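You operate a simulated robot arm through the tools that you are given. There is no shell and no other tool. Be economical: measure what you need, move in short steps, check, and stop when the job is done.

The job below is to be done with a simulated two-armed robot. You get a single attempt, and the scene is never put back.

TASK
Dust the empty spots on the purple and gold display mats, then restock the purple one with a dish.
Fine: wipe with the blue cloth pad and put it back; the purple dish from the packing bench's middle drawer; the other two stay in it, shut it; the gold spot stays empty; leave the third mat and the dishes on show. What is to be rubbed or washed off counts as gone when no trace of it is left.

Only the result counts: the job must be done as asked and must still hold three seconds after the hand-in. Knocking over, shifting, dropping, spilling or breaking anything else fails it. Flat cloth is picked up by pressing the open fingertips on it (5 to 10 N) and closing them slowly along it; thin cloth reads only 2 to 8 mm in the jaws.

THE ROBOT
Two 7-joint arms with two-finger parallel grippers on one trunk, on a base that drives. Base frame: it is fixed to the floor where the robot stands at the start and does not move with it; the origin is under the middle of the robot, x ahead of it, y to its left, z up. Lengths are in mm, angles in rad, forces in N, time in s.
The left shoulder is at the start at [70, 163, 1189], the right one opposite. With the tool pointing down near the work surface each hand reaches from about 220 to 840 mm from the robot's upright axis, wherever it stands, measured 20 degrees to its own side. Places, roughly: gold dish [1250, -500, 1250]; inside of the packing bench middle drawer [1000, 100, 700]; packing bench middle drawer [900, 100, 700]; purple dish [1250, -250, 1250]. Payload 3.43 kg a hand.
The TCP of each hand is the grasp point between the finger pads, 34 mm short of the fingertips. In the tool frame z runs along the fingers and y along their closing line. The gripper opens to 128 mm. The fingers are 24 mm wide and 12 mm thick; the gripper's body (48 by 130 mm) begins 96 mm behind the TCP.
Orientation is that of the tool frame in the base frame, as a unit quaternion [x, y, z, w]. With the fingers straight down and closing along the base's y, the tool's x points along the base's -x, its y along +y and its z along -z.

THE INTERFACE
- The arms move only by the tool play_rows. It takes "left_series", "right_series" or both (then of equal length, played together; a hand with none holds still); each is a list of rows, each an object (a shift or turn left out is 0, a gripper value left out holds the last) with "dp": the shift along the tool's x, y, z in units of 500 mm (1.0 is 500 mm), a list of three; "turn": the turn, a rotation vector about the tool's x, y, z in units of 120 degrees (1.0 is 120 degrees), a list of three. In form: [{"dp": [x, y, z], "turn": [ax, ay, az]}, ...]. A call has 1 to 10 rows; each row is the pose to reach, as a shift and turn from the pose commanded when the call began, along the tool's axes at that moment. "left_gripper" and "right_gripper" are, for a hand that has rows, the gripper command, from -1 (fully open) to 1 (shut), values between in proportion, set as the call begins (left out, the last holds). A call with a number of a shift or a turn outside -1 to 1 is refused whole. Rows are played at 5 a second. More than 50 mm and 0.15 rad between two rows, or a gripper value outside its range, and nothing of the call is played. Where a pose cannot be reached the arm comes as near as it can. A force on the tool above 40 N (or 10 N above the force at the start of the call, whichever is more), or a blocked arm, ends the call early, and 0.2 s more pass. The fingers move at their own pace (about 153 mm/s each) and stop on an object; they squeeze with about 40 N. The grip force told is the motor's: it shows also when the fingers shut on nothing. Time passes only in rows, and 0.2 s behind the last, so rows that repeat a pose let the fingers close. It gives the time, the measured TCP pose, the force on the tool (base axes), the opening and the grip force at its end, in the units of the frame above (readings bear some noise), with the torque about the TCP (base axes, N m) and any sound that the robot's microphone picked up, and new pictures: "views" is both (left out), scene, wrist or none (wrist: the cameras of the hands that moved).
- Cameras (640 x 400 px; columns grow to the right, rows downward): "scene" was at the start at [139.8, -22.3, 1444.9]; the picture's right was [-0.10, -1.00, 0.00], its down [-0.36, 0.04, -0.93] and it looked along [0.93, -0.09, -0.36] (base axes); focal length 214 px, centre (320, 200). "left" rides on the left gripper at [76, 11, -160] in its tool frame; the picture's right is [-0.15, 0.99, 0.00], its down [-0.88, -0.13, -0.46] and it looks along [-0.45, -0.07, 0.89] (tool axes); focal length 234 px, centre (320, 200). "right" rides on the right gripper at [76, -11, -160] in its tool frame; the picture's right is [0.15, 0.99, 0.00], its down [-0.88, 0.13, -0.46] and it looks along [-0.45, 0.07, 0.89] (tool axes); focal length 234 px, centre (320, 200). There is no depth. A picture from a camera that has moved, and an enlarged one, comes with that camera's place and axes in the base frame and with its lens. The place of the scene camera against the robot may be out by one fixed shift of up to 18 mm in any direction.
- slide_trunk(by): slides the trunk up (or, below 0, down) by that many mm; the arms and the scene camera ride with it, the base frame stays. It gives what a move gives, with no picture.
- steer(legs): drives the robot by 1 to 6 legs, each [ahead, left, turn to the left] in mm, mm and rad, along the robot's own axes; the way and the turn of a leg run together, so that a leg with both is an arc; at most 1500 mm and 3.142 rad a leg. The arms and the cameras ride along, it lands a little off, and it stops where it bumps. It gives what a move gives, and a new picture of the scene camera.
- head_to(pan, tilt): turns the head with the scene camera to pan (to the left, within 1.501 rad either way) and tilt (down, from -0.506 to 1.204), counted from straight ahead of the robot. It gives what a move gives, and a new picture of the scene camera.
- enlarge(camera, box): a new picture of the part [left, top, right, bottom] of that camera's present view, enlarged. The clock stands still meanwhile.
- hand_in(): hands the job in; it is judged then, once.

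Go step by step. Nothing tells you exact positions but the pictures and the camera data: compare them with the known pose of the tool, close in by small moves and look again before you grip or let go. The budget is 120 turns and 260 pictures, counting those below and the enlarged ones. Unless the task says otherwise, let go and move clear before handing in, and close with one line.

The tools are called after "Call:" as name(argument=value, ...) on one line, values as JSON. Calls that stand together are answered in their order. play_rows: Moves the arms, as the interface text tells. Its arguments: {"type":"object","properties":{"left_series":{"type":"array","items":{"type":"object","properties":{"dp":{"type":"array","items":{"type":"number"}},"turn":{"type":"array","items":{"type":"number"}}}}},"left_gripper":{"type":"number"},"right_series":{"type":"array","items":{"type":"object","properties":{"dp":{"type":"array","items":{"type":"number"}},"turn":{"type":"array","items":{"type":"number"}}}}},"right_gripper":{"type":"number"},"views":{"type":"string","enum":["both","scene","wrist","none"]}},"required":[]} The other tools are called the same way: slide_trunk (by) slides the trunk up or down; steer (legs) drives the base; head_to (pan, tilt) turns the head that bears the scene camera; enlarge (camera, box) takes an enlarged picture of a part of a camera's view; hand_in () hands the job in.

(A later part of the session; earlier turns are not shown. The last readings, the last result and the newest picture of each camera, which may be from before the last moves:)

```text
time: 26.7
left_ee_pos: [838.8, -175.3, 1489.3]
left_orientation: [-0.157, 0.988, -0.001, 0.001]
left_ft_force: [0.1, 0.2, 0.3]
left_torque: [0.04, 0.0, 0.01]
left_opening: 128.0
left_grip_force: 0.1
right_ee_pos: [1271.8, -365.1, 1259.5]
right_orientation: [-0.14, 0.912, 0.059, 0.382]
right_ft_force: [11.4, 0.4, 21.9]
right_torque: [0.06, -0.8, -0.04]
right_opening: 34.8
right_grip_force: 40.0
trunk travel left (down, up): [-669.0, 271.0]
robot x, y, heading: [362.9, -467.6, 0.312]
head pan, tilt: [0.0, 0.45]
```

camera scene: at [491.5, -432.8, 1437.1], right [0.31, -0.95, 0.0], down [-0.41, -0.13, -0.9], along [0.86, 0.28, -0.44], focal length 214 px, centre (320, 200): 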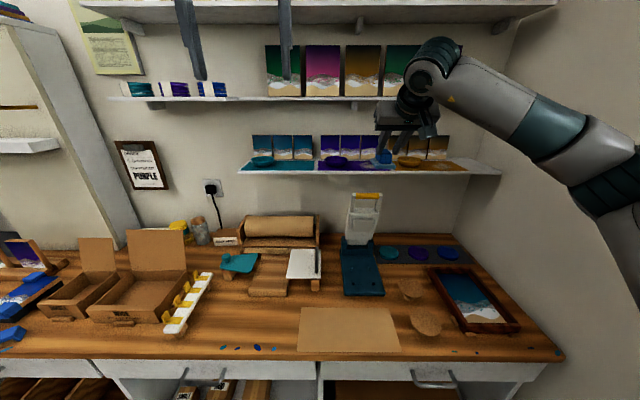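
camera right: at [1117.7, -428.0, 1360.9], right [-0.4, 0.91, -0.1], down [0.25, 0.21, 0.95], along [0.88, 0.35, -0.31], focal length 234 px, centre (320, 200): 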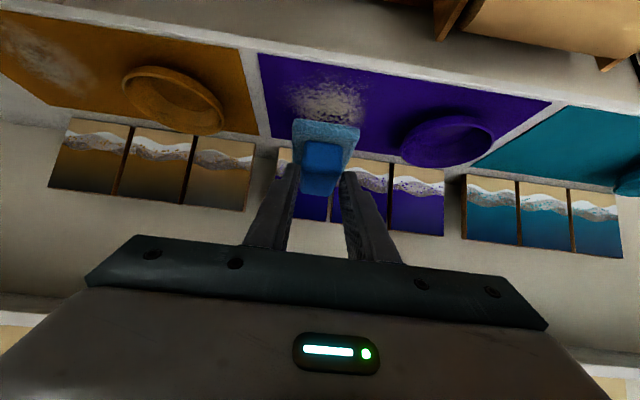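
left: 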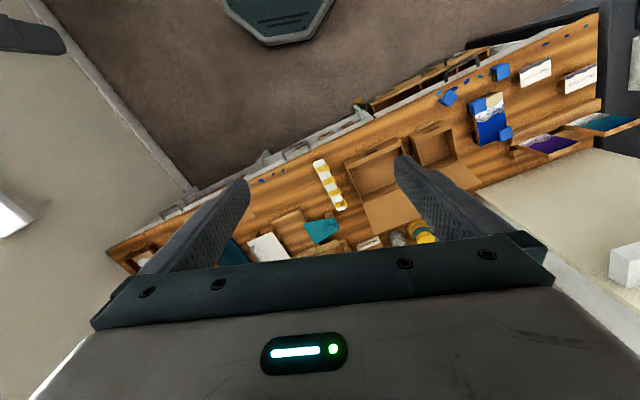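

Contact at TCP z≈1259.5. Easing the pressure and wiping in a serpentine over the spot.

Call:
play_rows(right_series=[{"dp": [-0.0028, 0, -0.0028]}, {"dp": [-0.0283, 0, 0.0227]}, {"dp": [-0.0283, 0.03, 0.0227]}, {"dp": [0, 0.03, -0.0056]}, {"dp": [0.0283, 0.03, -0.0339]}, {"dp": [0.0283, -0.005, -0.0339]}, {"dp": [0.0283, -0.036, -0.0339]}, {"dp": [0, -0.036, -0.0056]}, {"dp": [-0.0283, -0.036, 0.0227]}, {"dp": [-0.0028, 0, -0.0028]}], views="none")

Call:
enlarge(camera="scene", box=[320, 130, 440, 190])

Call:
enlarge(camera="right", box=[200, 50, 440, 200])

```text
time: 28.9
left_ee_pos: [837.4, -178.5, 1488.2]
left_orientation: [-0.157, 0.988, 0.0, 0.001]
left_ft_force: [0.3, -0.3, -0.1]
left_torque: [0.02, 0.01, -0.02]
left_opening: 128.0
left_grip_force: 0.2
right_ee_pos: [1273.5, -367.7, 1258.6]
right_orientation: [-0.14, 0.913, 0.059, 0.379]
right_ft_force: [8.0, -2.7, 17.6]
right_torque: [-0.19, -0.57, -0.03]
right_opening: 35.0
right_grip_force: 39.7
trunk travel left (down, up): [-669.0, 271.0]
robot x, y, heading: [361.7, -459.3, 0.317]
head pan, tilt: [0.0, 0.45]
```

```text
5.33 times, centred on (380, 160) of scene
camera zoom: at [490.2, -434.3, 1437.4], right [0.31, -0.95, 0.0], down [-0.41, -0.13, -0.9], along [0.86, 0.28, -0.43], focal length 1144 px, centre (0, 413)
```

zoom: 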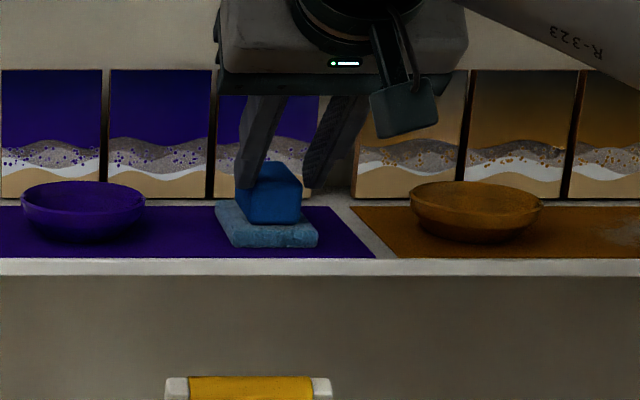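

```text
2.67 times, centred on (320, 125) of right
camera zoom: at [1116.9, -428.9, 1318.0], right [-0.39, 0.91, -0.1], down [0.24, 0.21, 0.95], along [0.89, 0.35, -0.31], focal length 624 px, centre (320, 400)
```

zoom: 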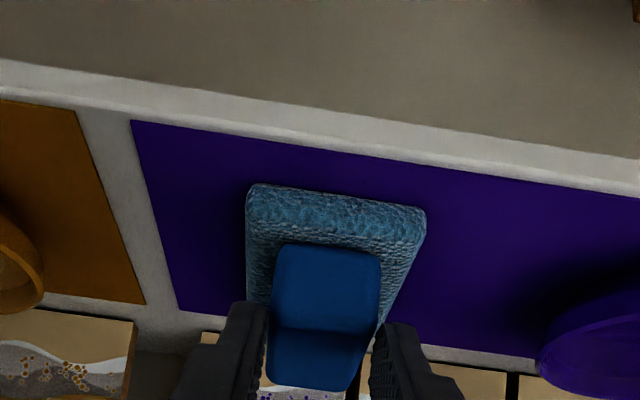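

Looks clean; one more pass with different offsets, then lift and check.

Call:
play_rows(right_series=[{"dp": [-0.0354, 0.02, 0.0354]}, {"dp": [-0.0354, -0.014, 0.0354]}, {"dp": [-0.0354, -0.04, 0.0354]}, {"dp": [0, -0.04, 0]}, {"dp": [0.0354, -0.04, -0.0354]}, {"dp": [0.0354, 0.0, -0.0354]}, {"dp": [0.0354, 0.034, -0.0354]}, {"dp": [0, 0.034, 0]}, {"dp": [-0.0354, 0.034, 0.0354]}, {"dp": [0, 0, 0]}], views="none")

Call:
play_rows(right_series=[{"dp": [-0.042, 0, -0.042]}, {"dp": [-0.0848, 0, -0.0848]}, {"dp": [-0.0848, 0, -0.0848]}], views="none")

Call:
enlarge(camera="scene", box=[320, 130, 440, 190])

Call:
enlarge(camera="right", box=[200, 50, 440, 200])

```text
time: 31.1
left_ee_pos: [836.1, -178.1, 1490.1]
left_orientation: [-0.157, 0.988, 0.0, 0.001]
left_ft_force: [-0.1, -0.5, 0.5]
left_torque: [0.07, 0.0, 0.02]
left_opening: 127.8
left_grip_force: 0.1
right_ee_pos: [1269.3, -364.3, 1259.2]
right_orientation: [-0.141, 0.912, 0.06, 0.381]
right_ft_force: [2.5, 6.9, 16.9]
right_torque: [0.34, -0.28, 0.11]
right_opening: 35.0
right_grip_force: 40.0
trunk travel left (down, up): [-669.0, 271.0]
robot x, y, heading: [360.0, -462.7, 0.317]
head pan, tilt: [0.0, 0.45]
```

```text
time: 31.9
left_ee_pos: [841.1, -177.4, 1488.0]
left_orientation: [-0.157, 0.988, 0.0, 0.0]
left_ft_force: [0.1, 0.0, -0.1]
left_torque: [-0.01, 0.01, -0.02]
left_opening: 128.2
left_grip_force: 0.0
right_ee_pos: [1272.9, -364.0, 1314.7]
right_orientation: [-0.142, 0.913, 0.059, 0.378]
right_ft_force: [-0.1, 0.6, -1.0]
right_torque: [0.02, 0.01, 0.02]
right_opening: 34.9
right_grip_force: 39.7
trunk travel left (down, up): [-669.0, 271.0]
robot x, y, heading: [359.3, -463.7, 0.313]
head pan, tilt: [0.0, 0.45]
```

```text
5.33 times, centred on (380, 160) of scene
camera zoom: at [492.7, -432.6, 1436.9], right [0.31, -0.95, 0.0], down [-0.41, -0.14, -0.9], along [0.86, 0.28, -0.44], focal length 1144 px, centre (0, 413)
```

zoom: 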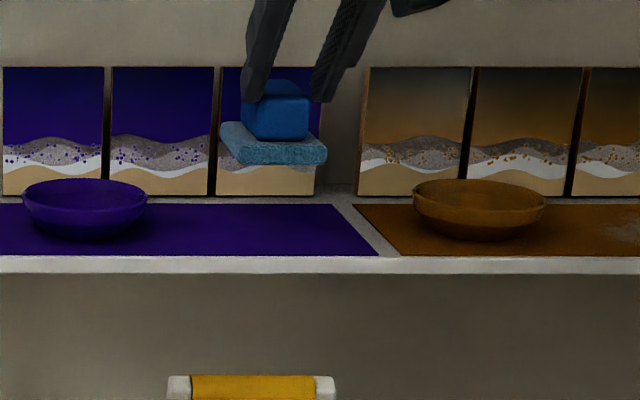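

```text
2.67 times, centred on (320, 125) of right
camera zoom: at [1118.6, -426.2, 1374.7], right [-0.4, 0.91, -0.1], down [0.25, 0.21, 0.94], along [0.88, 0.35, -0.31], focal length 624 px, centre (320, 400)
```

zoom: 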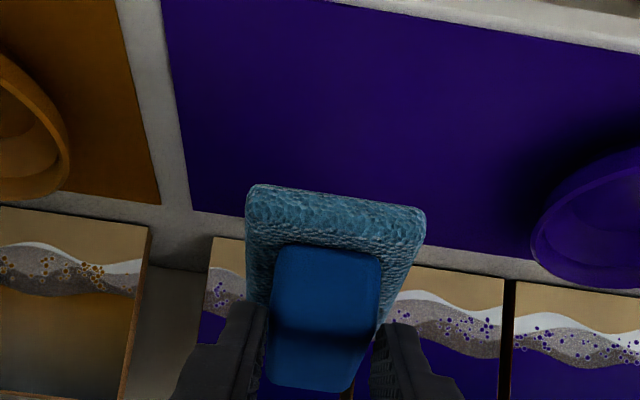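

Purple spot is clean. Backing out, shifting the base right 150 mm, and moving toward the gold spot.

Call:
play_rows(right_series=[{"dp": [0.04, 0, -0.06]}, {"dp": [0.09, 0, -0.12]}, {"dp": [0.14, 0, -0.18]}, {"dp": [0.155, 0, -0.212]}], views="none")

Call:
steer(legs=[[0, -150, 0]])

Call:
play_rows(right_series=[{"dp": [0, -0.08, 0]}, {"dp": [0, -0.16, 0]}, {"dp": [0, -0.24, 0]}, {"dp": [0, -0.24, 0]}])

Call:
enlarge(camera="scene", box=[280, 110, 480, 210])

Call:
enlarge(camera="right", box=[160, 50, 480, 250])

```text
time: 32.9
left_ee_pos: [839.0, -177.2, 1488.4]
left_orientation: [-0.157, 0.988, 0.0, 0.0]
left_ft_force: [-0.2, 0.3, 0.2]
left_torque: [-0.02, -0.03, 0.04]
left_opening: 128.0
left_grip_force: 0.1
right_ee_pos: [1147.7, -403.9, 1337.0]
right_orientation: [-0.139, 0.913, 0.059, 0.379]
right_ft_force: [0.4, 0.0, -0.9]
right_torque: [-0.02, 0.04, -0.01]
right_opening: 35.0
right_grip_force: 39.5
trunk travel left (down, up): [-669.0, 271.0]
robot x, y, heading: [359.7, -466.0, 0.317]
head pan, tilt: [0.0, 0.45]
```

```text
time: 34.2
left_ee_pos: [884.2, -314.8, 1487.5]
left_orientation: [-0.159, 0.987, -0.002, 0.001]
left_ft_force: [-0.9, 0.3, -0.5]
left_torque: [-0.05, 0.02, 0.05]
left_opening: 128.1
left_grip_force: 0.0
right_ee_pos: [1194.3, -540.0, 1336.8]
right_orientation: [-0.142, 0.913, 0.058, 0.378]
right_ft_force: [-0.5, 0.2, -0.4]
right_torque: [-0.04, 0.02, -0.02]
right_opening: 35.0
right_grip_force: 39.7
trunk travel left (down, up): [-669.0, 271.0]
robot x, y, heading: [406.2, -604.9, 0.32]
head pan, tilt: [0.0, 0.45]
camera scene: at [537.2, -571.2, 1437.0], right [0.31, -0.95, 0.0], down [-0.41, -0.14, -0.9], along [0.86, 0.28, -0.44], focal length 214 px, centre (320, 200)
```

scene: 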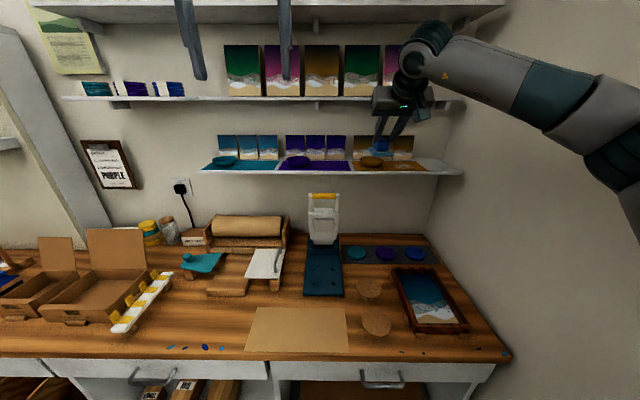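

```text
time: 35.2
left_ee_pos: [881.7, -294.4, 1485.9]
left_orientation: [-0.16, 0.987, -0.007, 0.001]
left_ft_force: [1.4, -0.3, 0.0]
left_torque: [0.01, 0.01, 0.02]
left_opening: 128.0
left_grip_force: 0.0
right_ee_pos: [1229.5, -634.8, 1338.2]
right_orientation: [-0.15, 0.912, 0.053, 0.377]
right_ft_force: [0.3, 0.0, -0.6]
right_torque: [-0.01, 0.04, 0.03]
right_opening: 35.0
right_grip_force: 39.9
trunk travel left (down, up): [-669.0, 271.0]
robot x, y, heading: [410.5, -601.5, 0.325]
head pan, tilt: [0.0, 0.45]
camera scene: at [536.1, -553.4, 1436.8], right [0.32, -0.95, 0.01], down [-0.41, -0.15, -0.9], along [0.85, 0.28, -0.44], focal length 214 px, centre (320, 200)
camera right: at [1075.0, -696.9, 1398.5], right [-0.41, 0.91, -0.12], down [0.24, 0.23, 0.94], along [0.88, 0.35, -0.31], focal length 234 px, centre (320, 200)
```

scene: 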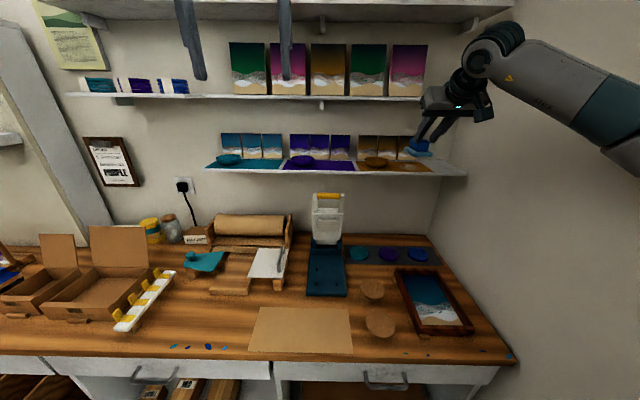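
right: 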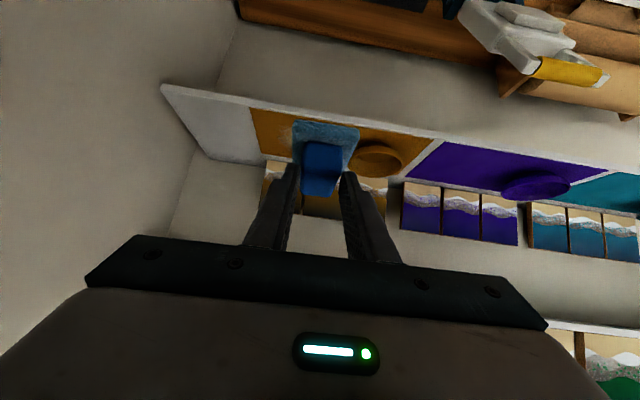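

```text
3.20 times, centred on (380, 160) of scene
camera zoom: at [536.1, -553.4, 1436.8], right [0.32, -0.95, 0.01], down [-0.41, -0.15, -0.9], along [0.85, 0.28, -0.44], focal length 686 px, centre (128, 328)
```

zoom: 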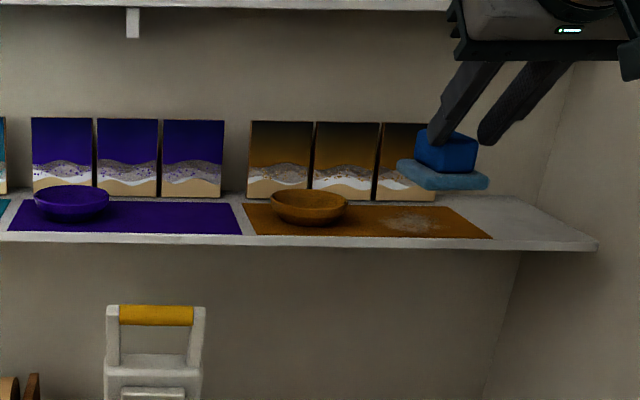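

```text
2.00 times, centred on (320, 150) of right
camera zoom: at [1075.0, -696.9, 1398.5], right [-0.41, 0.91, -0.12], down [0.24, 0.23, 0.94], along [0.88, 0.35, -0.31], focal length 468 px, centre (320, 300)
```

zoom: 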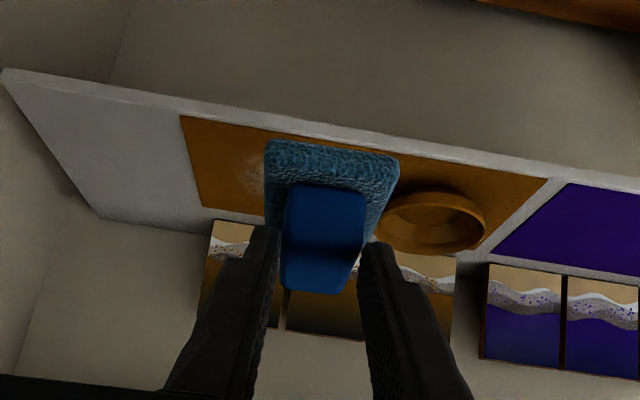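

The elbow seems to be leaning on the right wall (the body tipped slightly). Reversing that shift, then moving the base left and stretching the arm instead.

Call:
play_rows(right_series=[{"dp": [0, 0.08, 0]}, {"dp": [0, 0.16, 0]}, {"dp": [0, 0.24, 0]}, {"dp": [0, 0.24, 0]}], views="none")

Call:
steer(legs=[[0, 150, -0.008]])

```text
time: 36.2
left_ee_pos: [884.6, -320.1, 1489.4]
left_orientation: [-0.158, 0.987, 0.001, 0.001]
left_ft_force: [-0.1, -0.9, 0.0]
left_torque: [0.13, -0.01, 0.0]
left_opening: 127.8
left_grip_force: 0.0
right_ee_pos: [1196.7, -545.8, 1336.6]
right_orientation: [-0.141, 0.913, 0.061, 0.379]
right_ft_force: [0.2, -0.8, -0.3]
right_torque: [0.03, 0.05, 0.06]
right_opening: 34.7
right_grip_force: 39.8
trunk travel left (down, up): [-669.0, 271.0]
robot x, y, heading: [405.6, -606.6, 0.315]
head pan, tilt: [0.0, 0.45]
```

```text
time: 37.6
left_ee_pos: [842.4, -178.9, 1487.4]
left_orientation: [-0.155, 0.988, 0.001, -0.001]
left_ft_force: [0.4, -0.5, -0.1]
left_torque: [0.04, 0.02, -0.03]
left_opening: 128.0
left_grip_force: 0.0
right_ee_pos: [1151.2, -407.8, 1336.7]
right_orientation: [-0.138, 0.913, 0.059, 0.379]
right_ft_force: [0.4, 0.8, -0.2]
right_torque: [0.04, 0.01, 0.03]
right_opening: 34.7
right_grip_force: 40.1
trunk travel left (down, up): [-669.0, 271.0]
robot x, y, heading: [361.9, -459.4, 0.312]
head pan, tilt: [0.0, 0.45]
camera scene: at [492.7, -433.8, 1437.0], right [0.31, -0.95, 0.0], down [-0.42, -0.13, -0.9], along [0.86, 0.28, -0.44], focal length 214 px, centre (320, 200)
```

scene: 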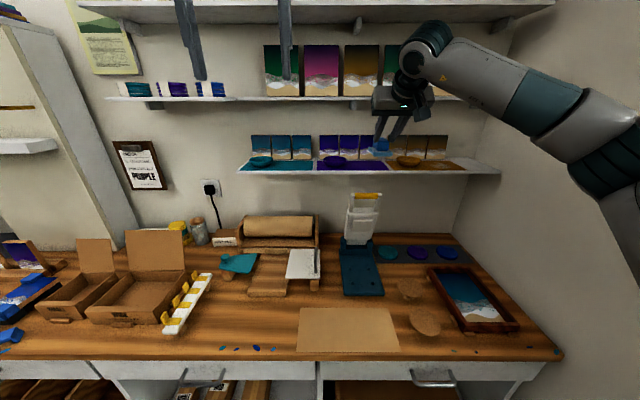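

Call:
play_rows(right_series=[{"dp": [0, -0.08, 0], "turn": [0.012, 0, 0.012]}, {"dp": [0, -0.16, 0], "turn": [0.024, 0, 0.024]}, {"dp": [0, -0.24, 0], "turn": [0.036, 0, 0.036]}, {"dp": [0, -0.32, 0], "turn": [0.048, 0, 0.048]}, {"dp": [0, -0.4, 0], "turn": [0.06, 0, 0.06]}, {"dp": [0, -0.48, 0], "turn": [0.072, 0, 0.072]}, {"dp": [0, -0.538, 0], "turn": [0.0844, 0, 0.0844]}, {"dp": [0, -0.538, 0], "turn": [0.0844, 0, 0.0844]}])

Call:
enlarge(camera="right", box=[160, 50, 480, 250])

```text
time: 39.4
left_ee_pos: [839.7, -175.6, 1487.5]
left_orientation: [-0.155, 0.988, 0.0, 0.0]
left_ft_force: [0.1, 0.8, -0.6]
left_torque: [0.02, 0.02, 0.02]
left_opening: 127.8
left_grip_force: 0.1
right_ee_pos: [1227.8, -662.4, 1337.1]
right_orientation: [-0.023, 0.924, 0.009, 0.382]
right_ft_force: [0.4, 0.1, -0.3]
right_torque: [0.01, 0.04, -0.02]
right_opening: 34.9
right_grip_force: 39.6
trunk travel left (down, up): [-669.0, 271.0]
robot x, y, heading: [357.5, -460.1, 0.314]
head pan, tilt: [0.0, 0.45]
camera scene: at [491.7, -431.2, 1437.0], right [0.31, -0.95, 0.0], down [-0.41, -0.13, -0.9], along [0.86, 0.28, -0.44], focal length 214 px, centre (320, 200)
camera right: at [1062.3, -682.2, 1396.9], right [-0.15, 0.98, -0.1], down [0.29, 0.14, 0.94], along [0.94, 0.12, -0.31], focal length 234 px, centre (320, 200)
```

scene: 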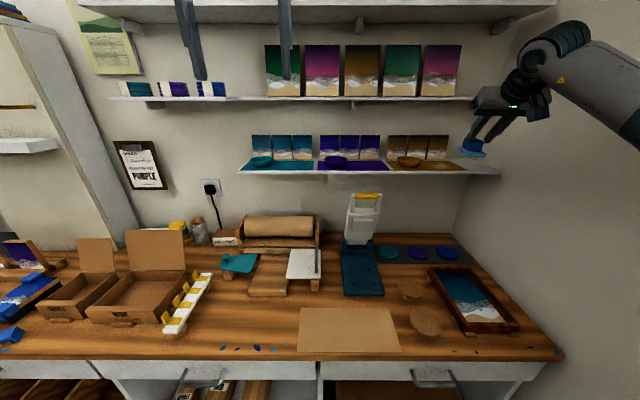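
right: 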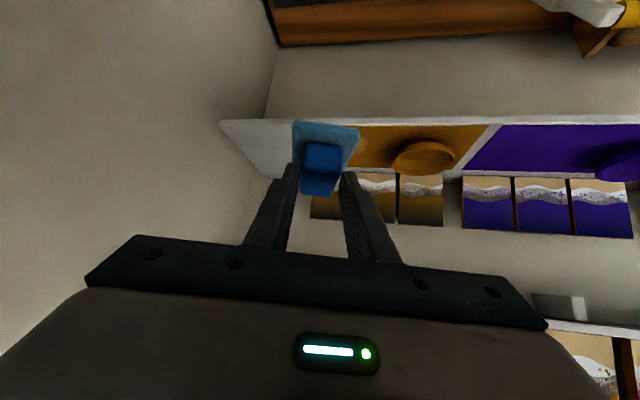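

```text
2.00 times, centred on (320, 150) of right
camera zoom: at [1062.3, -682.2, 1396.9], right [-0.15, 0.98, -0.1], down [0.29, 0.14, 0.94], along [0.94, 0.12, -0.31], focal length 468 px, centre (320, 300)
```

zoom: 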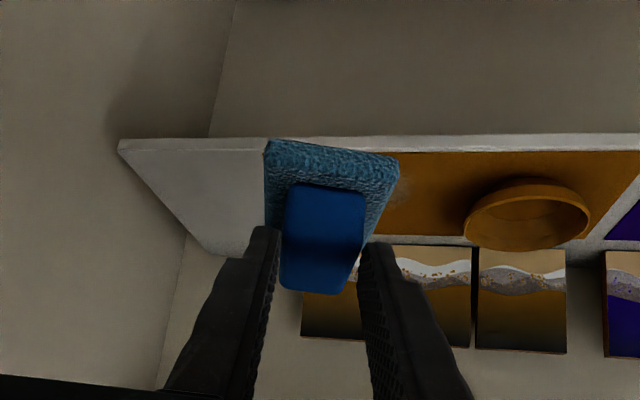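

Call:
play_rows(right_series=[{"dp": [-0.046, 0.019, 0.069]}, {"dp": [-0.092, 0.038, 0.138]}, {"dp": [-0.137, 0.056, 0.208]}, {"dp": [-0.137, 0.056, 0.208]}], views="none")

Call:
enlarge(camera="right", box=[160, 20, 480, 220])

Call:
enlarge(camera="scene", box=[370, 120, 490, 195])

```text
time: 40.4
left_ee_pos: [841.6, -177.6, 1488.0]
left_orientation: [-0.156, 0.988, 0.0, 0.001]
left_ft_force: [0.1, -1.0, -1.0]
left_torque: [0.0, -0.02, 0.02]
left_opening: 128.0
left_grip_force: 0.1
right_ee_pos: [1350.6, -626.8, 1310.7]
right_orientation: [-0.024, 0.923, 0.01, 0.384]
right_ft_force: [0.3, -0.4, -0.6]
right_torque: [0.03, 0.01, -0.02]
right_opening: 35.1
right_grip_force: 40.1
trunk travel left (down, up): [-669.0, 271.0]
robot x, y, heading: [361.8, -462.4, 0.311]
head pan, tilt: [0.0, 0.45]
```

```text
2.00 times, centred on (320, 120) of right
camera zoom: at [1184.3, -647.1, 1370.6], right [-0.15, 0.98, -0.1], down [0.29, 0.14, 0.95], along [0.94, 0.12, -0.31], focal length 468 px, centre (320, 360)
```

zoom: 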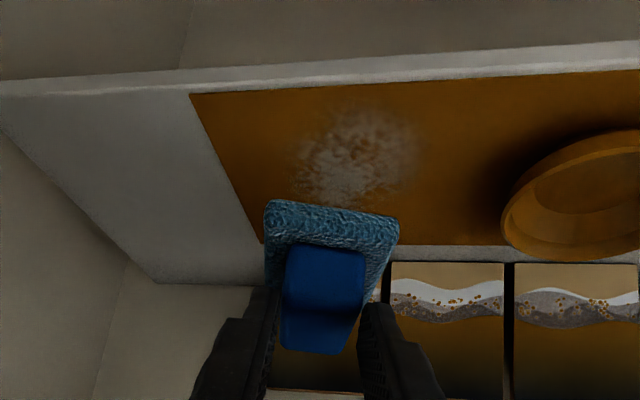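

```text
5.33 times, centred on (430, 158) of scene
camera zoom: at [491.5, -432.7, 1437.1], right [0.31, -0.95, 0.0], down [-0.41, -0.13, -0.9], along [0.86, 0.28, -0.44], focal length 1144 px, centre (-267, 427)
```

zoom: 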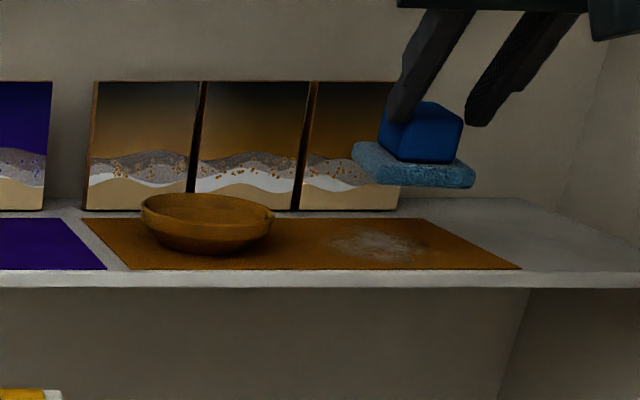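

Call:
play_rows(right_series=[{"dp": [0.027, 0.02, 0.029]}, {"dp": [0.055, 0.02, 0.058]}, {"dp": [0.0755, 0.02, 0.0775]}, {"dp": [0.0755, 0.02, 0.0775]}], views="none")

```text
time: 41.4
left_ee_pos: [840.2, -176.6, 1489.0]
left_orientation: [-0.156, 0.988, 0.0, 0.0]
left_ft_force: [-0.5, 0.7, 0.7]
left_torque: [0.0, -0.04, 0.0]
left_opening: 127.9
left_grip_force: 0.1
right_ee_pos: [1350.3, -617.1, 1258.6]
right_orientation: [-0.023, 0.923, 0.01, 0.384]
right_ft_force: [0.6, -0.7, 1.9]
right_torque: [-0.09, -0.17, -0.05]
right_opening: 35.3
right_grip_force: 39.5
trunk travel left (down, up): [-669.0, 271.0]
robot x, y, heading: [358.2, -463.2, 0.314]
head pan, tilt: [0.0, 0.45]
```

Call:
play_rows(right_series=[{"dp": [0.0028, 0, 0.0028]}, {"dp": [-0.0255, 0, 0.0311]}, {"dp": [-0.0255, 0.03, 0.0311]}, {"dp": [0.0028, 0.03, 0.0028]}, {"dp": [0.0339, 0.03, -0.0283]}, {"dp": [0.0339, -0.005, -0.0283]}, {"dp": [0.0339, -0.036, -0.0283]}, {"dp": [0.0028, -0.036, 0.0028]}, {"dp": [-0.0255, -0.036, 0.0311]}, {"dp": [0.0028, 0, 0.0028]}], views="none")

Call:
play_rows(right_series=[{"dp": [-0.0354, 0.02, 0.0354]}, {"dp": [-0.0354, -0.014, 0.0354]}, {"dp": [-0.0354, -0.04, 0.0354]}, {"dp": [0, -0.04, 0]}, {"dp": [0.0354, -0.04, -0.0354]}, {"dp": [0.0354, 0.0, -0.0354]}, {"dp": [0.0354, 0.034, -0.0354]}, {"dp": [0, 0.034, 0]}, {"dp": [-0.0354, 0.034, 0.0354]}, {"dp": [0, 0, 0]}], views="none")

Call:
play_rows(right_series=[{"dp": [-0.042, 0, -0.042]}, {"dp": [-0.0848, 0, -0.0848]}, {"dp": [-0.0848, 0, -0.0848]}], views="none")

Call:
enlarge(camera="scene", box=[370, 120, 490, 195])

Call:
enlarge(camera="right", box=[160, 20, 480, 220])

```text
time: 43.6
left_ee_pos: [837.4, -179.1, 1489.9]
left_orientation: [-0.155, 0.988, 0.001, 0.002]
left_ft_force: [0.0, -0.6, 0.0]
left_torque: [-0.01, -0.02, 0.01]
left_opening: 128.0
left_grip_force: 0.0
right_ee_pos: [1349.7, -621.0, 1257.9]
right_orientation: [-0.024, 0.923, 0.012, 0.385]
right_ft_force: [6.5, -3.3, 14.7]
right_torque: [-0.29, -0.51, 0.01]
right_opening: 35.2
right_grip_force: 40.9
trunk travel left (down, up): [-669.0, 271.0]
robot x, y, heading: [353.6, -460.7, 0.315]
head pan, tilt: [0.0, 0.45]
```

```text
time: 45.8
left_ee_pos: [836.8, -178.8, 1489.9]
left_orientation: [-0.155, 0.988, 0.0, 0.001]
left_ft_force: [0.2, -0.5, 0.7]
left_torque: [0.06, -0.03, 0.0]
left_opening: 127.7
left_grip_force: 0.0
right_ee_pos: [1347.5, -617.2, 1256.8]
right_orientation: [-0.025, 0.923, 0.012, 0.384]
right_ft_force: [1.9, 3.8, 10.4]
right_torque: [0.12, -0.3, 0.13]
right_opening: 35.2
right_grip_force: 39.5
trunk travel left (down, up): [-669.0, 271.0]
robot x, y, heading: [357.1, -462.6, 0.311]
head pan, tilt: [0.0, 0.45]
```

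```text
time: 46.6
left_ee_pos: [840.4, -177.9, 1488.0]
left_orientation: [-0.155, 0.988, -0.001, 0.0]
left_ft_force: [0.9, 0.4, 0.7]
left_torque: [-0.01, 0.0, 0.01]
left_opening: 128.0
left_grip_force: 0.2
right_ee_pos: [1350.9, -619.0, 1314.1]
right_orientation: [-0.024, 0.924, 0.01, 0.382]
right_ft_force: [-0.6, 0.5, -1.1]
right_torque: [-0.02, 0.04, 0.02]
right_opening: 34.9
right_grip_force: 39.9
trunk travel left (down, up): [-669.0, 271.0]
robot x, y, heading: [360.0, -461.2, 0.313]
head pan, tilt: [0.0, 0.45]
```

```text
5.33 times, centred on (430, 158) of scene
camera zoom: at [492.8, -432.2, 1436.9], right [0.31, -0.95, 0.0], down [-0.42, -0.13, -0.9], along [0.86, 0.28, -0.44], focal length 1144 px, centre (-267, 427)
```

zoom: 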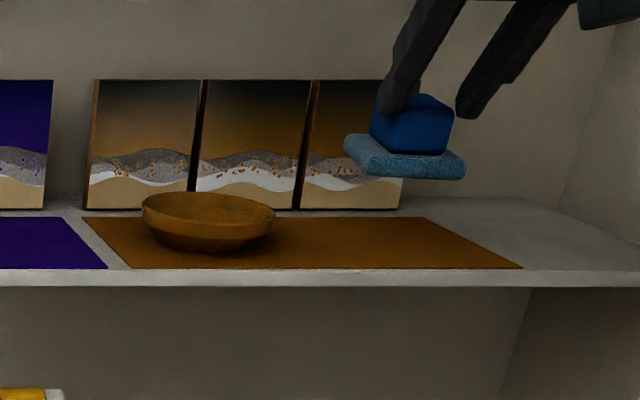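

```text
2.00 times, centred on (320, 120) of right
camera zoom: at [1184.8, -639.9, 1374.8], right [-0.15, 0.98, -0.1], down [0.29, 0.14, 0.94], along [0.94, 0.12, -0.31], focal length 468 px, centre (320, 360)
```

zoom: 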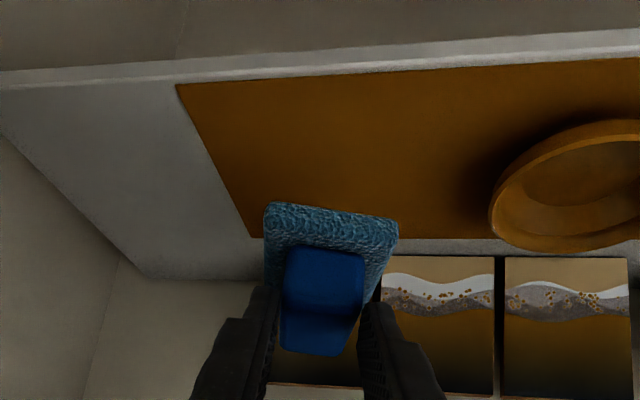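

Gold spot is clean. Retreating with the pad and returning it to its paper.

Call:
play_rows(right_series=[{"dp": [0.046, -0.019, -0.069]}, {"dp": [0.092, -0.038, -0.138]}, {"dp": [0.137, -0.056, -0.208]}, {"dp": [0.137, -0.056, -0.208]}], views="none")

Call:
play_rows(right_series=[{"dp": [0.0134, 0.0746, -0.0134], "turn": [-0.012, 0, -0.012]}, {"dp": [0.0268, 0.149, -0.0268], "turn": [-0.024, 0, -0.024]}, {"dp": [0.04, 0.224, -0.04], "turn": [-0.036, 0, -0.036]}, {"dp": [0.0537, 0.298, -0.0537], "turn": [-0.048, 0, -0.048]}, {"dp": [0.067, 0.373, -0.067], "turn": [-0.06, 0, -0.06]}, {"dp": [0.08, 0.447, -0.08], "turn": [-0.072, 0, -0.072]}, {"dp": [0.094, 0.522, -0.094], "turn": [-0.0844, 0, -0.0844]}, {"dp": [0.094, 0.522, -0.094], "turn": [-0.0844, 0, -0.0844]}], views="none")

Call:
steer(legs=[[-200, 100, -0.003]])

```text
time: 47.6
left_ee_pos: [839.6, -175.9, 1487.9]
left_orientation: [-0.156, 0.988, -0.001, 0.0]
left_ft_force: [-0.1, 0.3, -0.3]
left_torque: [-0.01, 0.01, -0.02]
left_opening: 128.1
left_grip_force: 0.1
right_ee_pos: [1228.6, -650.9, 1338.8]
right_orientation: [-0.024, 0.923, 0.011, 0.383]
right_ft_force: [0.3, 0.3, -1.3]
right_torque: [-0.01, 0.05, 0.02]
right_opening: 35.1
right_grip_force: 39.3
trunk travel left (down, up): [-669.0, 271.0]
robot x, y, heading: [354.2, -461.0, 0.311]
head pan, tilt: [0.0, 0.45]
```

```text
time: 49.4
left_ee_pos: [840.8, -177.9, 1488.7]
left_orientation: [-0.155, 0.988, 0.0, 0.0]
left_ft_force: [0.0, 0.4, 0.3]
left_torque: [0.05, 0.0, 0.0]
left_opening: 127.9
left_grip_force: 0.0
right_ee_pos: [1151.2, -397.0, 1342.2]
right_orientation: [-0.139, 0.913, 0.059, 0.378]
right_ft_force: [0.9, 0.1, -0.8]
right_torque: [0.01, 0.07, 0.02]
right_opening: 34.7
right_grip_force: 39.7
trunk travel left (down, up): [-669.0, 271.0]
robot x, y, heading: [361.3, -464.4, 0.313]
head pan, tilt: [0.0, 0.45]
```

```text
time: 51.1
left_ee_pos: [623.2, -143.7, 1488.9]
left_orientation: [-0.155, 0.988, 0.0, 0.0]
left_ft_force: [-0.3, 0.4, 0.4]
left_torque: [0.0, 0.0, -0.02]
left_opening: 128.1
left_grip_force: 0.0
right_ee_pos: [934.2, -363.0, 1340.8]
right_orientation: [-0.137, 0.914, 0.057, 0.378]
right_ft_force: [-0.3, 0.4, -0.5]
right_torque: [0.01, 0.06, 0.03]
right_opening: 35.0
right_grip_force: 40.1
trunk travel left (down, up): [-669.0, 271.0]
robot x, y, heading: [141.3, -428.3, 0.308]
head pan, tilt: [0.0, 0.45]
camera scene: at [274.6, -398.0, 1436.8], right [0.31, -0.95, 0.0], down [-0.42, -0.13, -0.9], along [0.86, 0.28, -0.44], focal length 214 px, centre (320, 200)
```

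scene: 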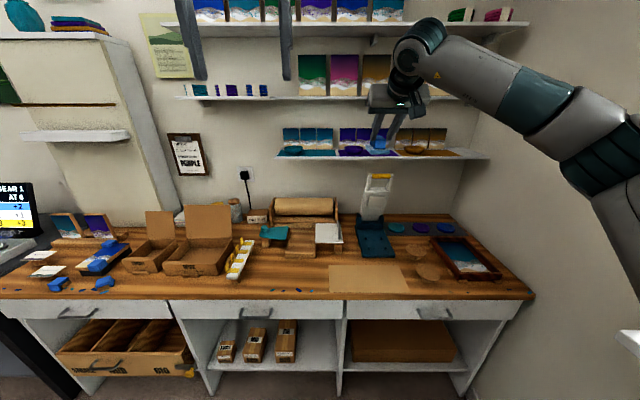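

Call:
play_rows(right_series=[{"dp": [0.073, 0.0067, 0.051], "turn": [-0.0035, 0, -0.0035]}, {"dp": [0.145, 0.0134, 0.103], "turn": [-0.007, 0, -0.007]}, {"dp": [0.218, 0.02, 0.154], "turn": [-0.0105, 0, -0.0105]}, {"dp": [0.29, 0.0267, 0.206], "turn": [-0.014, 0, -0.014]}, {"dp": [0.363, 0.0334, 0.257], "turn": [-0.0175, 0, -0.0175]}, {"dp": [0.436, 0.04, 0.308], "turn": [-0.021, 0, -0.021]}, {"dp": [0.508, 0.0467, 0.36], "turn": [-0.0245, 0, -0.0245]}, {"dp": [0.581, 0.0534, 0.411], "turn": [-0.028, 0, -0.028]}, {"dp": [0.581, 0.0534, 0.411], "turn": [-0.028, 0, -0.028]}], views="wrist")

```text
time: 53.1
left_ee_pos: [622.8, -144.2, 1488.1]
left_orientation: [-0.155, 0.988, 0.0, 0.0]
left_ft_force: [0.6, 0.0, -0.6]
left_torque: [-0.01, -0.03, 0.0]
left_opening: 127.9
left_grip_force: 0.1
right_ee_pos: [864.8, -353.8, 990.5]
right_orientation: [-0.176, 0.907, 0.074, 0.376]
right_ft_force: [0.4, 0.5, -1.0]
right_torque: [0.01, 0.02, 0.0]
right_opening: 35.1
right_grip_force: 39.9
trunk travel left (down, up): [-669.0, 271.0]
robot x, y, heading: [139.2, -430.5, 0.307]
head pan, tilt: [0.0, 0.45]
camera right: at [714.3, -426.8, 1051.3], right [-0.47, 0.88, -0.1], down [0.23, 0.23, 0.95], along [0.85, 0.42, -0.31], focal length 234 px, centre (320, 200)
```

right: 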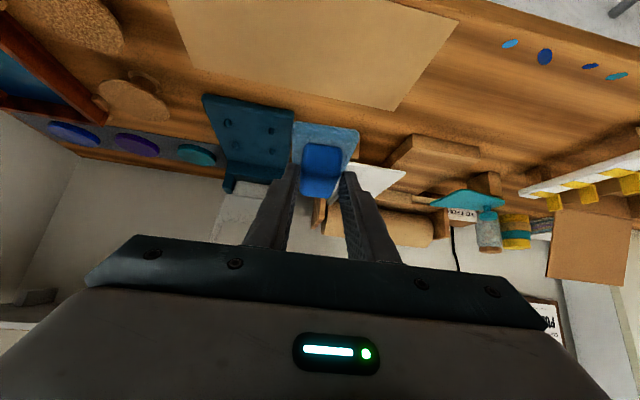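

Call:
play_rows(right_series=[{"dp": [0.045, 0, 0.05]}, {"dp": [0.09, 0, 0.1]}, {"dp": [0.13, 0, 0.14]}, {"dp": [0.155, 0, 0.166]}, {"dp": [0.164, 0, 0.1755]}, {"dp": [0.164, 0, 0.1755]}], views="wrist")

Call:
enlarge(camera="scene", box=[320, 220, 440, 295])

```text
time: 54.5
left_ee_pos: [622.3, -143.5, 1489.4]
left_orientation: [-0.155, 0.988, 0.0, 0.0]
left_ft_force: [0.8, -0.1, 0.7]
left_torque: [0.01, -0.04, -0.01]
left_opening: 128.0
left_grip_force: 0.0
right_ee_pos: [871.8, -351.5, 870.5]
right_orientation: [-0.176, 0.907, 0.073, 0.375]
right_ft_force: [0.6, -0.4, 0.0]
right_torque: [0.0, 0.04, 0.01]
right_opening: 34.7
right_grip_force: 40.2
trunk travel left (down, up): [-669.0, 271.0]
robot x, y, heading: [140.2, -428.9, 0.313]
head pan, tilt: [0.0, 0.45]
camera right: at [721.4, -425.5, 930.6], right [-0.47, 0.88, -0.1], down [0.23, 0.23, 0.94], along [0.85, 0.42, -0.31], focal length 234 px, centre (320, 200)
```

right: 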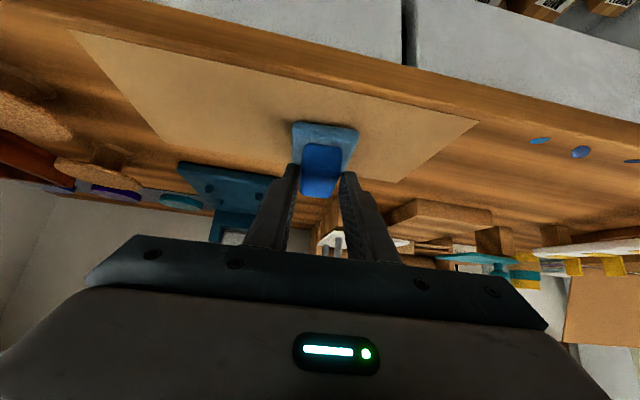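

```text
5.33 times, centred on (380, 258) of scene
camera zoom: at [273.1, -397.8, 1437.0], right [0.31, -0.95, 0.0], down [-0.41, -0.13, -0.9], along [0.86, 0.28, -0.44], focal length 1144 px, centre (0, -107)
```

zoom: 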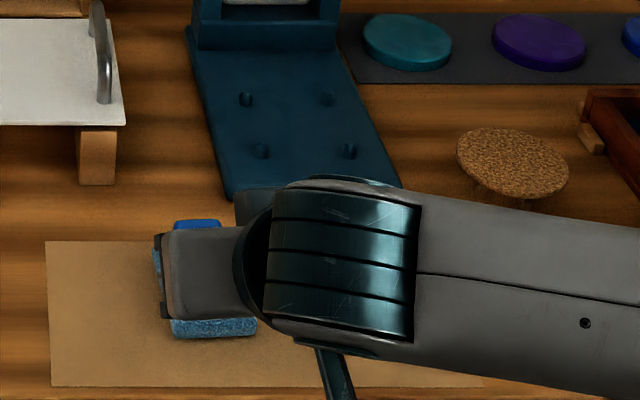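

Call:
play_rows(right_series=[{"dp": [0.0035, 0, 0.0021]}, {"dp": [0.0035, 0, 0.0021]}], views="none")

Call:
play_rows(right_series=[{"dp": [0.0028, 0, 0.0028]}, {"dp": [0.0028, 0, 0.0028]}], views="none")

```text
time: 55.1
left_ee_pos: [622.0, -143.4, 1488.3]
left_orientation: [-0.154, 0.988, 0.0, 0.0]
left_ft_force: [-1.4, 1.0, 0.3]
left_torque: [0.01, 0.05, 0.0]
left_opening: 127.9
left_grip_force: 0.1
right_ee_pos: [871.2, -351.4, 870.0]
right_orientation: [-0.176, 0.907, 0.074, 0.376]
right_ft_force: [0.0, -0.5, -1.5]
right_torque: [0.01, 0.03, -0.04]
right_opening: 35.1
right_grip_force: 40.5
trunk travel left (down, up): [-669.0, 271.0]
robot x, y, heading: [139.6, -428.1, 0.309]
head pan, tilt: [0.0, 0.45]
```

```text
time: 55.7
left_ee_pos: [622.2, -144.5, 1487.9]
left_orientation: [-0.154, 0.988, 0.0, 0.0]
left_ft_force: [0.2, -0.8, 0.1]
left_torque: [0.0, 0.0, -0.02]
left_opening: 128.0
left_grip_force: 0.2
right_ee_pos: [870.0, -351.9, 868.2]
right_orientation: [-0.176, 0.906, 0.073, 0.377]
right_ft_force: [0.3, -1.3, 3.0]
right_torque: [0.01, -0.23, 0.01]
right_opening: 35.0
right_grip_force: 39.9
trunk travel left (down, up): [-669.0, 271.0]
robot x, y, heading: [142.0, -423.5, 0.304]
head pan, tilt: [0.0, 0.45]
```

Contact with the table; releasing the pad and lifting.

Call:
play_rows(right_series=[{"dp": [0, 0, 0]}, {"dp": [0, 0, 0]}, {"dp": [0, 0, 0]}], right_gripper=-0.3, views="none")

Call:
play_rows(right_series=[{"dp": [-0.014, 0, -0.014]}, {"dp": [-0.056, 0, -0.056]}, {"dp": [-0.11, 0, -0.12]}, {"dp": [-0.15, 0, -0.19]}, {"dp": [-0.19, 0, -0.26]}, {"dp": [-0.23, 0, -0.33]}, {"dp": [-0.27, 0, -0.4]}])

Call:
enlarge(camera="scene", box=[320, 245, 400, 295])

Call:
enlarge(camera="scene", box=[150, 290, 350, 400])

```text
time: 56.5
left_ee_pos: [621.9, -143.7, 1488.4]
left_orientation: [-0.155, 0.988, -0.001, 0.0]
left_ft_force: [0.4, 0.2, -1.0]
left_torque: [0.01, 0.02, 0.0]
left_opening: 127.9
left_grip_force: 0.1
right_ee_pos: [870.4, -352.2, 867.0]
right_orientation: [-0.176, 0.907, 0.073, 0.376]
right_ft_force: [0.2, -0.4, -0.6]
right_torque: [0.0, 0.02, -0.02]
right_opening: 83.2
right_grip_force: 0.1
trunk travel left (down, up): [-669.0, 271.0]
robot x, y, heading: [138.3, -429.4, 0.313]
head pan, tilt: [0.0, 0.45]
```

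```text
time: 58.1
left_ee_pos: [620.2, -143.3, 1487.3]
left_orientation: [-0.155, 0.988, -0.001, 0.001]
left_ft_force: [-1.2, 0.0, 0.2]
left_torque: [0.02, -0.01, -0.01]
left_opening: 128.0
left_grip_force: 0.1
right_ee_pos: [827.3, -369.9, 1104.0]
right_orientation: [-0.176, 0.907, 0.073, 0.376]
right_ft_force: [0.1, -0.2, 0.0]
right_torque: [-0.01, 0.0, 0.0]
right_opening: 83.0
right_grip_force: 0.0
trunk travel left (down, up): [-669.0, 271.0]
robot x, y, heading: [143.3, -430.1, 0.31]
head pan, tilt: [0.0, 0.45]
camera scene: at [271.9, -397.8, 1437.1], right [0.31, -0.95, 0.0], down [-0.41, -0.13, -0.9], along [0.86, 0.28, -0.43], focal length 214 px, centre (320, 200)
camera right: at [676.2, -443.2, 1164.3], right [-0.47, 0.88, -0.1], down [0.23, 0.23, 0.95], along [0.85, 0.42, -0.31], focal length 234 px, centre (320, 200)
```

scene: 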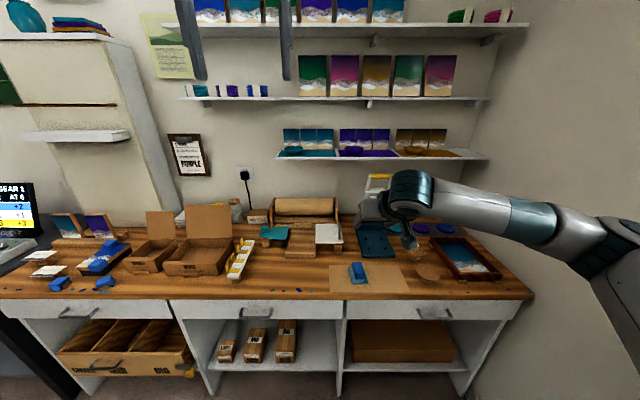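
right: 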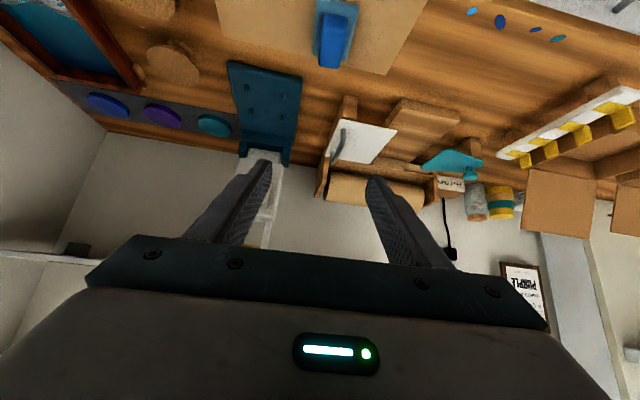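

```text
8.00 times, centred on (360, 270) of scene
camera zoom: at [271.9, -397.8, 1437.1], right [0.31, -0.95, 0.0], down [-0.41, -0.13, -0.9], along [0.86, 0.28, -0.43], focal length 1716 px, centre (0, -360)
```

zoom: 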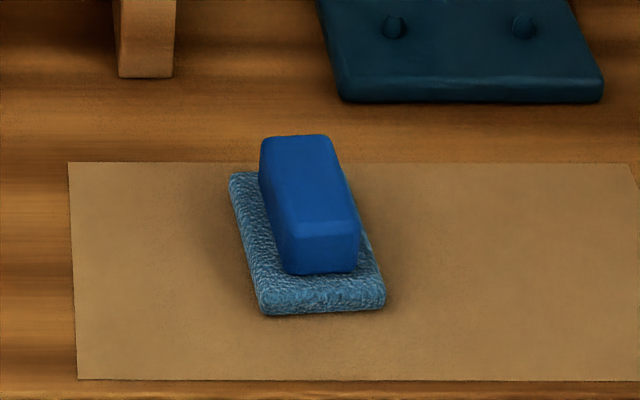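

```text
3.20 times, centred on (250, 345) of scene
camera zoom: at [271.9, -397.8, 1437.1], right [0.31, -0.95, 0.0], down [-0.41, -0.13, -0.9], along [0.86, 0.28, -0.43], focal length 686 px, centre (544, -264)
```

zoom: 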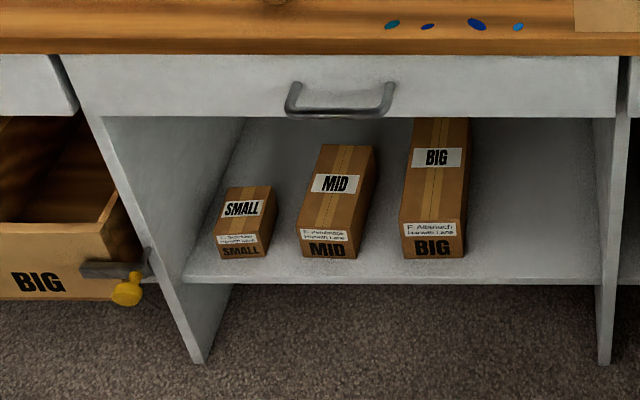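

Pad is back on its paper. Next the middle drawer: I bring the left hand down and rotate it to point forward with the fingers closing vertically, to grip the handle bar.

Call:
play_rows(left_series=[{"dp": [0, 0.022, 0.08], "turn": [-0.0346, -0.0346, 0.045]}, {"dp": [0, 0.044, 0.16], "turn": [-0.0691, -0.0691, 0.09]}, {"dp": [0, 0.066, 0.24], "turn": [-0.1037, -0.1037, 0.135]}, {"dp": [0, 0.088, 0.32], "turn": [-0.1383, -0.1383, 0.18]}, {"dp": [0, 0.11, 0.4], "turn": [-0.173, -0.173, 0.225]}, {"dp": [0, 0.132, 0.48], "turn": [-0.2074, -0.2074, 0.27]}, {"dp": [0, 0.154, 0.56], "turn": [-0.242, -0.242, 0.3155]}], left_gripper=-0.2, views="none")

Call:
play_rows(left_series=[{"turn": [-0.0346, -0.0346, 0.045]}, {"turn": [-0.0691, -0.0691, 0.09]}, {"turn": [-0.1037, -0.1037, 0.135]}, {"turn": [-0.1383, -0.1383, 0.18]}, {"turn": [-0.173, -0.173, 0.225]}, {"turn": [-0.2074, -0.2074, 0.27]}, {"turn": [-0.242, -0.242, 0.3155]}, {"turn": [-0.242, -0.242, 0.3155]}])

```text
time: 59.7
left_ee_pos: [598.4, -69.4, 1208.4]
left_orientation: [0.178, 0.922, 0.278, 0.204]
left_ft_force: [-1.3, 0.4, -0.1]
left_torque: [-0.02, 0.02, 0.0]
left_opening: 76.6
left_grip_force: 0.1
right_ee_pos: [828.3, -368.8, 1103.7]
right_orientation: [-0.176, 0.907, 0.072, 0.376]
right_ft_force: [0.3, 0.4, -0.8]
right_torque: [0.02, 0.01, -0.02]
right_opening: 83.0
right_grip_force: 0.0
trunk travel left (down, up): [-669.0, 271.0]
robot x, y, heading: [141.6, -426.5, 0.305]
head pan, tilt: [0.0, 0.45]
```

```text
time: 61.5
left_ee_pos: [645.4, -63.4, 1225.4]
left_orientation: [0.467, 0.641, 0.492, 0.359]
left_ft_force: [0.3, 0.1, 0.5]
left_torque: [0.04, 0.03, 0.01]
left_opening: 76.8
left_grip_force: 0.0
left hand out of reach, approached as far as the arm can: row 5, 6, 7, 8
right_ee_pos: [828.4, -370.1, 1103.5]
right_orientation: [-0.176, 0.907, 0.073, 0.375]
right_ft_force: [0.4, -0.1, -0.1]
right_torque: [0.01, -0.01, 0.02]
right_opening: 83.5
right_grip_force: 0.0
trunk travel left (down, up): [-669.0, 271.0]
robot x, y, heading: [142.0, -432.2, 0.311]
head pan, tilt: [0.0, 0.45]
camera scene: at [273.5, -398.4, 1437.0], right [0.31, -0.95, 0.0], down [-0.41, -0.13, -0.9], along [0.86, 0.28, -0.44], focal length 214 px, centre (320, 200)
camera left: at [477.4, -38.3, 1277.6], right [0.29, -0.06, 0.96], down [-0.18, -0.98, -0.01], along [0.94, -0.17, -0.3], focal length 234 px, centre (320, 200)
```

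scene: 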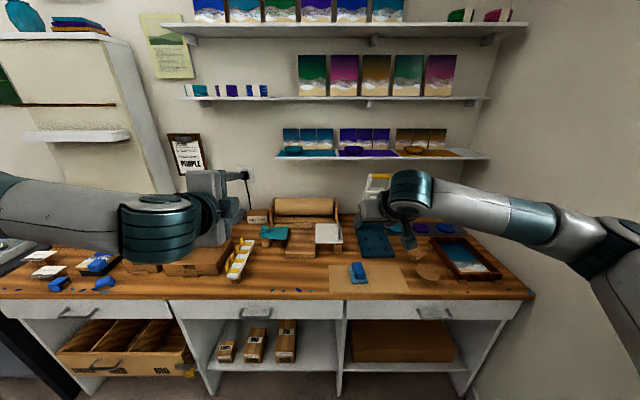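
left: 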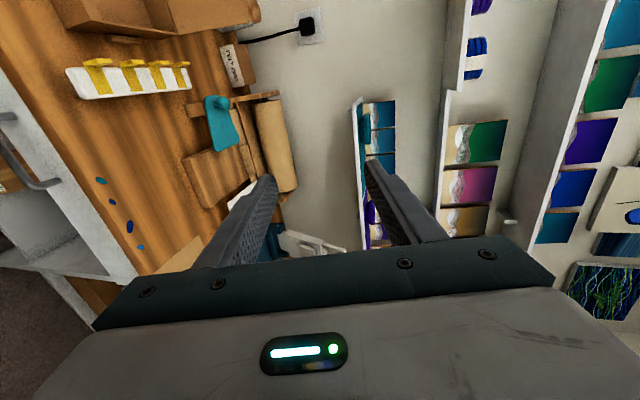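

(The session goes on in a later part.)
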